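You operate a simulated robot arm through the tools that you are given. There is no shell and no other tool. Be economical: measure what you need, move in short steps, check, and stop when the job is done.

You are at the controls of a simulated robot arm. One attempt, no reset.

TASK
Take the blue jug and leave it on the teal panel.
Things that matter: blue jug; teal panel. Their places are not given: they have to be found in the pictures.

Only the result counts: the job must be done as asked and must still hold three seconds after the hand-in. Knocking over, shifting, dropping, spilling or breaking anything else fails it.

THE ROBOT
A 7-joint arm with a two-finger parallel gripper, fixed in place. Base frame: the origin is at the foot of the arm, x ahead of it, y to its left, z up; the work surface is at about z = 0. Readings come in mm, degrees, newtons and seconds.
With the tool pointing down near the work surface it reaches from about 240 to 620 mm from the base axis. Its first joint turns from -66.0 to 66.0 degrees. Payload 2.6 kg.
Tool frame: the origin (TCP) lies between the finger pads and is the grasp point; the fingertips stand 30 mm ahead of it; z points along the fingers, y is the line along which they close. Largest opening 94 mm; finger width 28, thickness 10; the body of the gripper, 50 by 96 mm, starts 55 mm behind the TCP.
Orientation is that of the tool frame in the base frame, as a unit quaternion [x, y, z, w]. With the fingers straight down and closing along the base's y, the tool's x points along the base's -x, its y along +y and its z along -z.

THE INTERFACE
- The arm moves only by the tool send_rows. Its argument "targets" is a list that holds one entry, the list of rows, each a list of 4 numbers: the shift along the base's x, y, z in mm, then the turn about the base's z in degrees. In form: [[[tx, ty, tz, yaw], ...]]. A call has 1 to 10 rows; each row shifts and turns the commanded pose from where the row before left it. "jaw" is the closure, from 0 (fully open) to 1 (shut), set as the call begins (left out, the last holds). Each row takes 0.2 s and may step no farther than 50 mm and 8.6 degrees from the row before; otherwise, or with a gripper value out of range, the whole call is refused. Where a pose cannot be reached the arm comes as near as it can. A force on the tool above 40 N (or 10 N above the force at the start of the call, whichever is more), or a blocked arm, ends the call early, and 0.2 s more pass. Each finger travels about 72 mm/s and halts on what it meets, pressing with about 27 N; the grip force reading is that of the motor and also rises with nothing between the fingers. The clock runs only during rows and for 0.2 s after the last one: add rows that do not move to give the fingers time. The reply holds the time, the measured pose of the TCP, the force on the tool along the base axes, the opening and the grip force, in the units named above and with some noise.
- Cameras (640 x 400 px; columns grow to the right, rows downward): "scene" is fixed at [45.8, 439.2, 569.9]; the picture's right is [-0.66, -0.76, 0.00], its down [-0.39, 0.34, -0.86] and it looks along [0.65, -0.56, -0.51] (base axes); focal length 335 px, centre (320, 200). "wrist" rides on the gripper at [-37, 0, -58] in the tool frame; the picture's right is [0.00, -1.00, 0.00], its down [0.97, 0.00, -0.24] and it looks along [0.24, 0.00, 0.97] (tool axes); focal length 218 px, centre (320, 200).
- grab_frame(camera): a new picture of that camera. The clock stands still meanwhile.
- locate(camera, pixels): for up to 12 pixels [column, row] of the newest picture of that camera ("zoom" is the newest enlarged one), the place [x, y, z] in the base frame of the surface seen there, good to about 2 mm. The clock stands still meanwhile.
- inspect(camera, box): a new picture of the part [left, top, right, bottom] of that camera's present view, enlarged. The clock stands still meanwhile.
- job_done(): hands the job in; it is judged then, once.

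Go step by step. Measure first, check grasps and placings, and put right what went wrong. The budget is 60 turns and 20 pictures, counting those below and the enlarged ones. Unless the task says otherwise, let go and move clear before handing in, and close with one line.

The tools are called after "Request:" by a JSON object that holds its "name" and its "arguments". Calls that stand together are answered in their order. send_rows: Moves the arm, as the interface text tells. Its arguments: {"type":"object","properties":{"targets":{"type":"array","items":{"type":"array","items":{"type":"array","items":{"type":"number"}}}},"jaw":{"type":"number"}},"required":["targets"]} The other tools are called the same way: grab_frame (camera) takes a picture; locate (camera, pixels) gives the place of the surface under pixels of a picture; inspect (camera, box) takes an enlarged picture of a part of a camera's view; job_done () hands the job in.

At the start:

```text
time: 0.0
position: [356.5, 83.7, 242.2]
orientation: [0.0, 1.0, 0.0, -0.001]
force: [0.3, 0.2, 0.3]
grip_width: 94.3
gripper_force: 0.1
```

scene: 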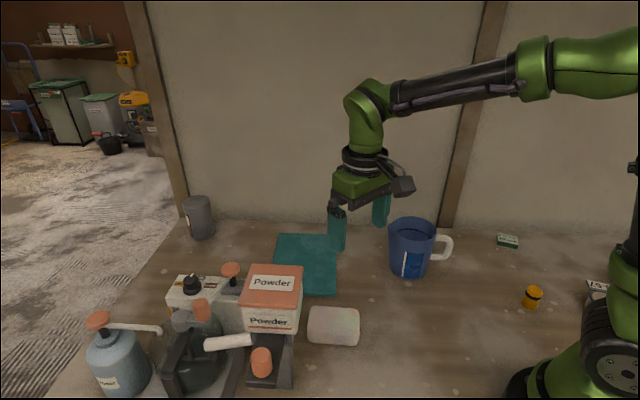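
wrist: 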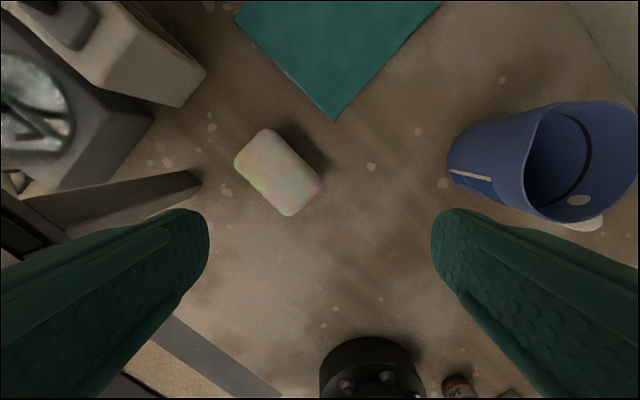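

The blue jug is around scene pixel (411,248) with its handle at (443,247), and the teal panel is around (307,264). I'll enlarge that area and measure it.

Request:
{"name": "inspect", "arguments": {"camera": "scene", "box": [260, 190, 470, 320]}}

Request:
{"name": "locate", "arguments": {"camera": "scene", "pixels": [[390, 225], [413, 235], [437, 235], [412, 218], [408, 276], [391, 265], [426, 270], [451, 240], [446, 258], [412, 228]]}}

Request:
{"name": "locate", "arguments": {"camera": "scene", "pixels": [[280, 236], [334, 293], [275, 290], [325, 237], [305, 264], [303, 268], [245, 280], [310, 330], [355, 315], [232, 270]]}}

```text
3.05 times, centred on (365, 255) of scene
```

zoom: 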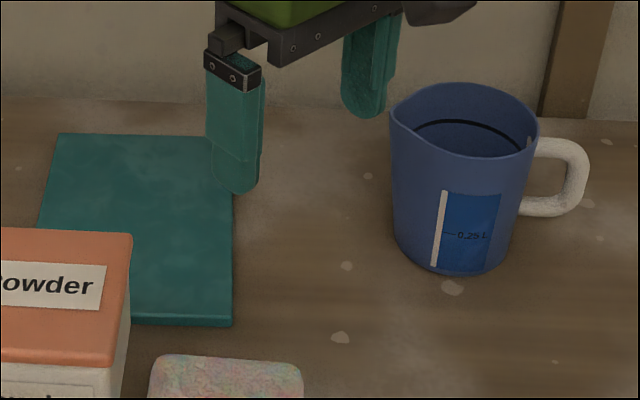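

```text
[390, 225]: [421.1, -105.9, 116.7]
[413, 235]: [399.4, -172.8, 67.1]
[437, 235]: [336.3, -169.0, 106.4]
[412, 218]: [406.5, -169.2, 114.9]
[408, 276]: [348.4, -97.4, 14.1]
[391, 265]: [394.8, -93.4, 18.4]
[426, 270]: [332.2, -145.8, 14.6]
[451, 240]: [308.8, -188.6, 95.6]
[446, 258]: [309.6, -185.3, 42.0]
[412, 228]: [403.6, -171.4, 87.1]
```

```text
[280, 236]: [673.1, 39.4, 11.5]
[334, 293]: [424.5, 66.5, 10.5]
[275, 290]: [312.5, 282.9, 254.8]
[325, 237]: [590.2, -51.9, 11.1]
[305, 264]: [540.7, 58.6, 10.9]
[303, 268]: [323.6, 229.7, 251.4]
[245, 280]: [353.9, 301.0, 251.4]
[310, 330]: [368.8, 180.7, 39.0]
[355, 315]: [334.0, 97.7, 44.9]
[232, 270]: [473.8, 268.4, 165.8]
```

The jug stands about 115 mm tall, roughly centred on (375,-135), and the panel is roughly centred on (548,52). I still need the rim diameter and handle geometry, so I'll measure those in the zoom.

Request:
{"name": "locate", "arguments": {"camera": "zoom", "pixels": [[392, 112], [425, 145], [470, 157], [510, 155], [535, 137], [520, 105], [465, 85], [415, 95], [460, 135], [480, 145], [440, 108], [500, 120]]}}

Request:
{"name": "locate", "arguments": {"camera": "zoom", "pixels": [[545, 148], [570, 148], [580, 160], [578, 190], [560, 205], [535, 207], [525, 210], [580, 175], [393, 200], [400, 240], [514, 235], [65, 137]]}}

Request:
{"name": "locate", "arguments": {"camera": "zoom", "pixels": [[60, 135], [205, 139], [230, 200], [231, 315], [136, 314], [40, 220], [140, 225], [450, 270], [410, 170], [440, 165], [500, 170], [525, 170]]}}

```text
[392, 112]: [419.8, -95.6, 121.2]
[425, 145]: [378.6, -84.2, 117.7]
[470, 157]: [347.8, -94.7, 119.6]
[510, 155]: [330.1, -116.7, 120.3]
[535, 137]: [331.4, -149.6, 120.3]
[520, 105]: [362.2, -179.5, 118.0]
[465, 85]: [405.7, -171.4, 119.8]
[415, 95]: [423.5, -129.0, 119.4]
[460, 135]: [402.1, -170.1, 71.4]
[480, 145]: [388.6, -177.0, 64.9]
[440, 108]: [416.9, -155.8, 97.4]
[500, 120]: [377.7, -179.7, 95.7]
```

```text
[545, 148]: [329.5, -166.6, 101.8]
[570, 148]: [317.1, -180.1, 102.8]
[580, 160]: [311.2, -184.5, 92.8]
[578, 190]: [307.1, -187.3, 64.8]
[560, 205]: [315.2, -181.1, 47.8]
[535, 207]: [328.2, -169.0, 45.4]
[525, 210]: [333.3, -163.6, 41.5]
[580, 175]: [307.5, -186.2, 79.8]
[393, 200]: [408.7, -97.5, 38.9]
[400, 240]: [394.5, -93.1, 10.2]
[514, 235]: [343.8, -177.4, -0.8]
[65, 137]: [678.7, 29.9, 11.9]
```

```text
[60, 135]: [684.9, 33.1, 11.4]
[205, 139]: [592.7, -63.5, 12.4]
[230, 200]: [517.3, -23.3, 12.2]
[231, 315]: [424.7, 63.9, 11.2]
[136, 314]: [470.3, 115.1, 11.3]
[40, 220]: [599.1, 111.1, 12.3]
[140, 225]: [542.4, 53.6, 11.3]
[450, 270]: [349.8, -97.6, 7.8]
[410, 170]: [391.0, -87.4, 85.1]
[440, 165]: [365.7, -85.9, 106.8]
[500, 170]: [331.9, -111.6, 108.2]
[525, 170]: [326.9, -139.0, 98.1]
```

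The rim is a circle of about 98 mm diameter centred near (376,-133), too wide to span, so I'll pinch the +y wall near (376,-86) with one finger inside. I'll move above it with the jaw partly closed and look.

Request:
{"name": "send_rows", "arguments": {"targets": [[[5, -42, 0, 0], [5, -42, 0, 0], [5, -42, 0, 0], [4.5, -44, -10, 0], [0, 0, 0, 0]]], "jaw": 0.4}}

Request:
{"name": "grab_frame", "arguments": {"camera": "wrist"}}

```text
time: 1.2
position: [377.7, -87.8, 232.7]
orientation: [0.0, 1.0, 0.0, 0.001]
force: [0.4, 0.3, -0.4]
grip_width: 56.3
gripper_force: 0.0
```

```text
16 pictures are left
```

wrist: 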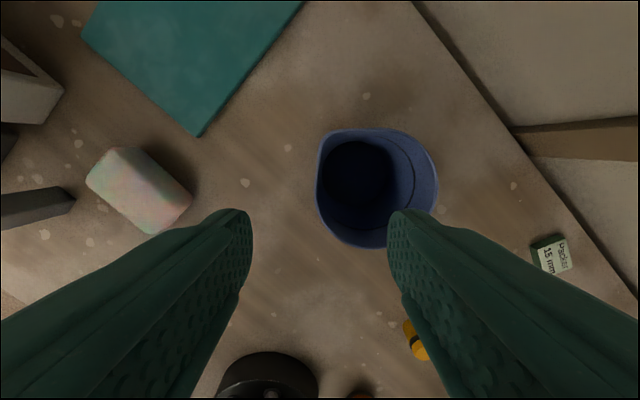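

The view from above shows the open jug, with the rim's left edge near (317,180) and a dark interior near (355,185). I'll measure the rim and the interior floor.

Request:
{"name": "locate", "arguments": {"camera": "wrist", "pixels": [[318, 165], [316, 185], [319, 205], [324, 150], [355, 170], [355, 190], [345, 215], [375, 200], [436, 185], [380, 129], [370, 248], [328, 190]]}}

```text
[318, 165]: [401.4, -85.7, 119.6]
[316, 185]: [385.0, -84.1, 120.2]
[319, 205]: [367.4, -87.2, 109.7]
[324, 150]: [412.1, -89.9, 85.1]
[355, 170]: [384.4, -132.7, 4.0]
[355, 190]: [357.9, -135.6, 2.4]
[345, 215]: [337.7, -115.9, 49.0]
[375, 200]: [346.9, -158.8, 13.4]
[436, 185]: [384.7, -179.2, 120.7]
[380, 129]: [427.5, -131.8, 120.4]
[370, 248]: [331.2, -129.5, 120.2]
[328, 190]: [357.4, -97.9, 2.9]
```

The jug is empty (floor at about z 3) and its +y wall is at y≈-85, so the fingers straddle it. I'll descend to z≈98.

Request:
{"name": "send_rows", "arguments": {"targets": [[[0, 1.5, -40, 0], [0, 0, -40, 0], [0, 0, -30, 0], [0, 0, -24, 0], [0, 0, 0, 0]]]}}

Request:
{"name": "grab_frame", "arguments": {"camera": "wrist"}}

```text
time: 2.4
position: [377.0, -86.2, 98.1]
orientation: [0.0, 1.0, 0.0, 0.0]
force: [-0.4, -0.3, -0.9]
grip_width: 56.5
gripper_force: 0.1
```

```text
15 pictures are left
```

wrist: 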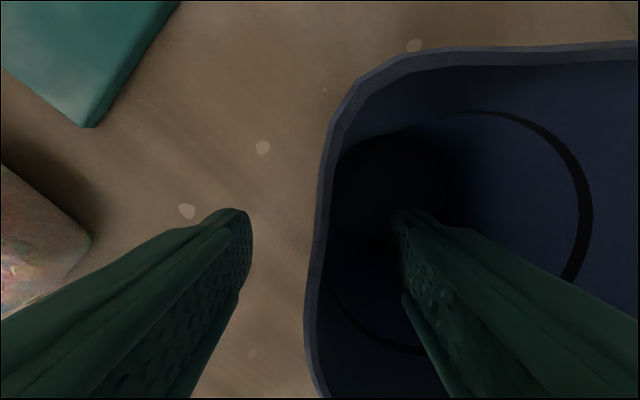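

The wall edge (around (318,250)) lies between the fingers, so I'll close.

Request:
{"name": "send_rows", "arguments": {"targets": [[[0, 0, 0, 0], [0, 0, 0, 0], [0, 0, 0, 0], [0, 0, 0, 0]]], "jaw": 1.0}}

```text
time: 3.4
position: [377.3, -85.1, 98.1]
orientation: [0.0, 1.0, 0.0, 0.0]
force: [-1.8, -0.3, 5.4]
grip_width: 7.6
gripper_force: 27.0
```

The fingers hold a wall 7.6 mm thick at 27 N. I'll lift gently and check.

Request:
{"name": "send_rows", "arguments": {"targets": [[[0, 0, 8, 0], [0, 0, 12, 0], [0, 0, 20, 0], [0, 0, 20, 0], [0, 0, 0, 0]]]}}

Request:
{"name": "inspect", "arguments": {"camera": "scene", "box": [260, 120, 480, 320]}}

```text
time: 4.6
position: [376.7, -85.8, 158.4]
orientation: [0.0, 1.0, 0.0, 0.0]
force: [0.0, 0.1, -0.6]
grip_width: 6.9
gripper_force: 26.8
```

```text
2.00 times, centred on (370, 220) of scene
```

zoom: 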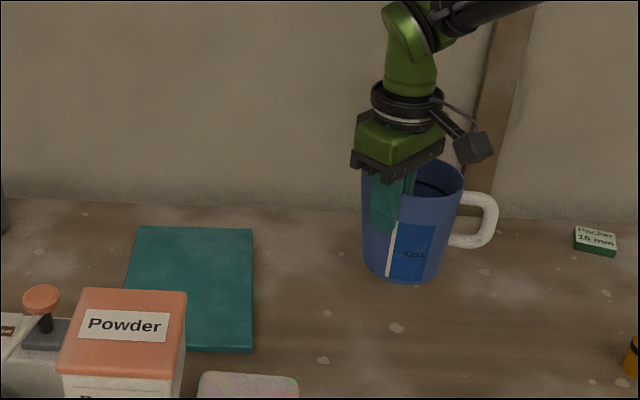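

The jug is raised (its bottom is now near scene row 260) and hangs upright. I'll carry it to put its centre over the panel centre, about (549,50).

Request:
{"name": "send_rows", "arguments": {"targets": [[[17, 18, 0, 0], [17, 18, 0, 0], [17, 18, 0, 0], [17, 18, 0, 0], [17, 18, 0, 0], [17, 18, 0, 0], [17, 18, 0, 0], [17, 18, 0, 0], [17, 18, 0, 0], [17, 18, 0, 0]]]}}

Request:
{"name": "inspect", "arguments": {"camera": "scene", "box": [220, 120, 440, 320]}}

```text
time: 6.8
position: [546.6, 93.8, 158.5]
orientation: [-0.001, 1.0, 0.0, -0.001]
force: [0.0, -0.6, -1.9]
grip_width: 6.6
gripper_force: 27.2
```

```text
2.00 times, centred on (330, 220) of scene
```

zoom: 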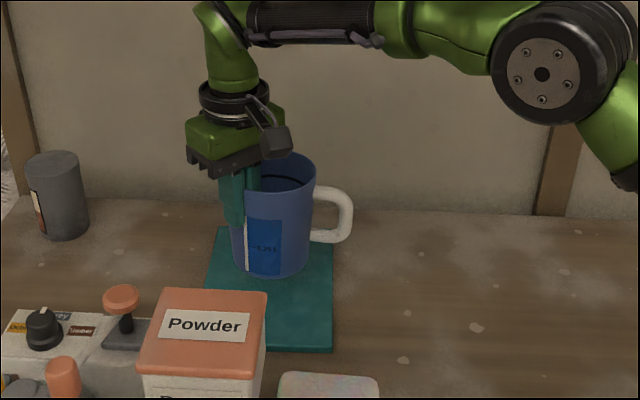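

The jug now hangs over the panel. I'll measure its rim and lower edge for slip or tilt before lowering.

Request:
{"name": "locate", "arguments": {"camera": "zoom", "pixels": [[275, 187], [308, 178], [313, 165], [300, 155], [285, 190], [260, 271], [280, 272], [300, 268], [238, 264], [307, 262], [270, 230], [295, 230]]}}

```text
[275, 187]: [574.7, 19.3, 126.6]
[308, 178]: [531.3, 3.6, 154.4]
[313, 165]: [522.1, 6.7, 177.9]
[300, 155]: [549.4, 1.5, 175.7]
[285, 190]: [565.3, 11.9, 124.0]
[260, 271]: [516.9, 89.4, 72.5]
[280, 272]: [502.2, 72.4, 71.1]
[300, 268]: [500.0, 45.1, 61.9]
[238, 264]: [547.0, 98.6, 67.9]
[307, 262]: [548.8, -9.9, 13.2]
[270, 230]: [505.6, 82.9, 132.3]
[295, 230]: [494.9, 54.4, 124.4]
```

The rim is at about z 177, the base edge at about z 60, and the centre near (548,50), with little tilt. I'll lower it toward the panel at z≈11.5.

Request:
{"name": "send_rows", "arguments": {"targets": [[[0, 0, -15, 0], [0, 0, -15, 0], [0, 0, -10, 0], [0, 0, -3, 0], [0, 0, 0, 0]]]}}

Request:
{"name": "send_rows", "arguments": {"targets": [[[0, 0, -1.5, 0], [0, 0, -1.5, 0], [0, 0, 0, 0]]]}}

```text
time: 8.0
position: [546.5, 93.9, 114.1]
orientation: [0.001, 1.0, 0.0, 0.0]
force: [0.4, -1.0, -1.5]
grip_width: 6.7
gripper_force: 26.8
```

```text
time: 8.8
position: [547.3, 94.5, 112.0]
orientation: [0.0, 1.0, 0.0, 0.001]
force: [-0.3, 1.8, 3.3]
grip_width: 6.7
gripper_force: 27.0
```

The upward force has gone from -1.5 to +3.3 N, so contact has begun. I'll press down a little further to seat it.

Request:
{"name": "send_rows", "arguments": {"targets": [[[0, 0, -1, 0], [0, 0, -1, 0], [0, 0, 0, 0]]]}}

Request:
{"name": "inspect", "arguments": {"camera": "scene", "box": [240, 180, 400, 300]}}

```text
time: 9.6
position: [547.1, 95.8, 111.7]
orientation: [0.0, 1.0, 0.0, 0.002]
force: [-0.1, 4.6, 14.6]
grip_width: 7.0
gripper_force: 27.0
```

```text
3.33 times, centred on (320, 240) of scene
```

zoom: 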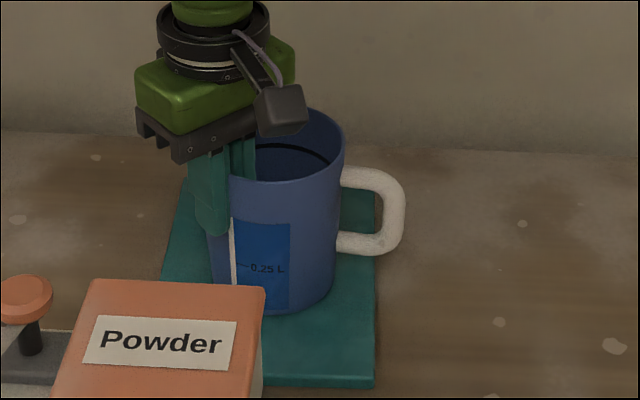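

The jug rests on the panel with its base inside the edges. I'll open gently to the straddling width.

Request:
{"name": "send_rows", "arguments": {"targets": [[[0, 0, 0.5, 0], [0, 0, 0, 0], [0, 0, 0, 0]]], "jaw": 0.45}}

Request:
{"name": "grab_frame", "arguments": {"camera": "wrist"}}

```text
time: 10.4
position: [546.2, 95.8, 110.2]
orientation: [0.0, 1.0, 0.001, -0.001]
force: [0.6, -0.3, 0.4]
grip_width: 51.6
gripper_force: 0.1
```

```text
11 pictures are left
```

wrist: 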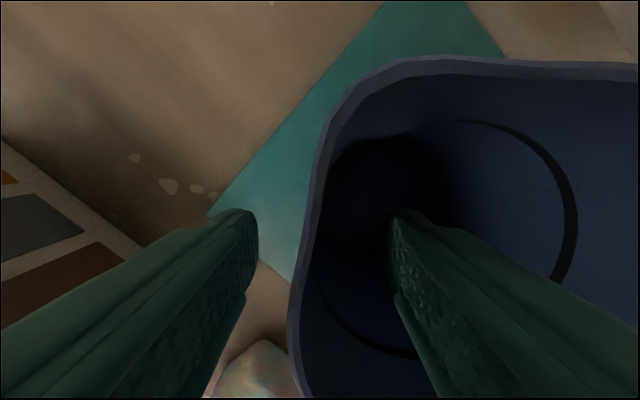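

Both fingers are clear of the wall (edge around (310,200)) and the force is about zero. I'll lift straight up.

Request:
{"name": "send_rows", "arguments": {"targets": [[[0, 0, 15, 0], [0, 0, 30, 0], [0, 0, 40, 0], [0, 0, 40, 0], [-20, 0, 10, 0], [-40, -20, 0, 0], [-40, -20, 0, 0], [0, 0, 0, 0]]]}}

Request:
{"name": "inspect", "arguments": {"camera": "scene", "box": [220, 120, 440, 320]}}

Request:
{"name": "grab_frame", "arguments": {"camera": "wrist"}}

```text
time: 12.2
position: [445.6, 56.7, 245.8]
orientation: [0.0, 1.0, 0.0, 0.0]
force: [0.2, 0.2, 0.7]
grip_width: 51.7
gripper_force: 0.1
```

```text
2.00 times, centred on (330, 220) of scene
```

zoom: 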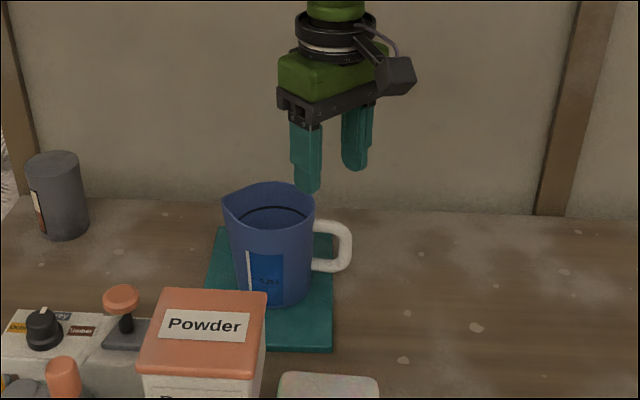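

```text
9 pictures are left
```

wrist: 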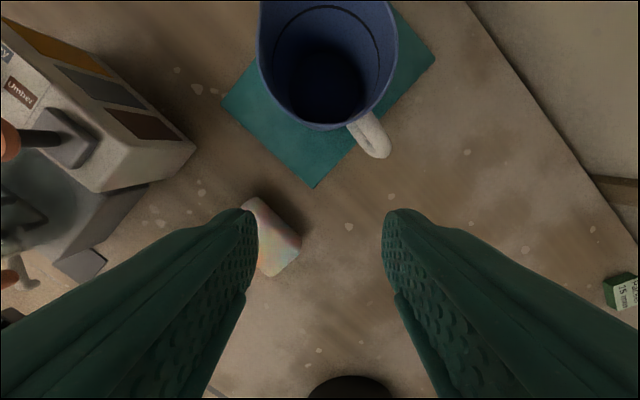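

The jug stands upright and free, centred on the teal panel (zoom (270,250)). The gripper is clear and the other objects look undisturbed, so I'm handing in.

Request:
{"name": "job_done", "arguments": {}}

```text
The job is handed in.
```

The blue jug is standing upright on the teal panel, the gripper is clear of it, and the last pictures show nothing else moved.
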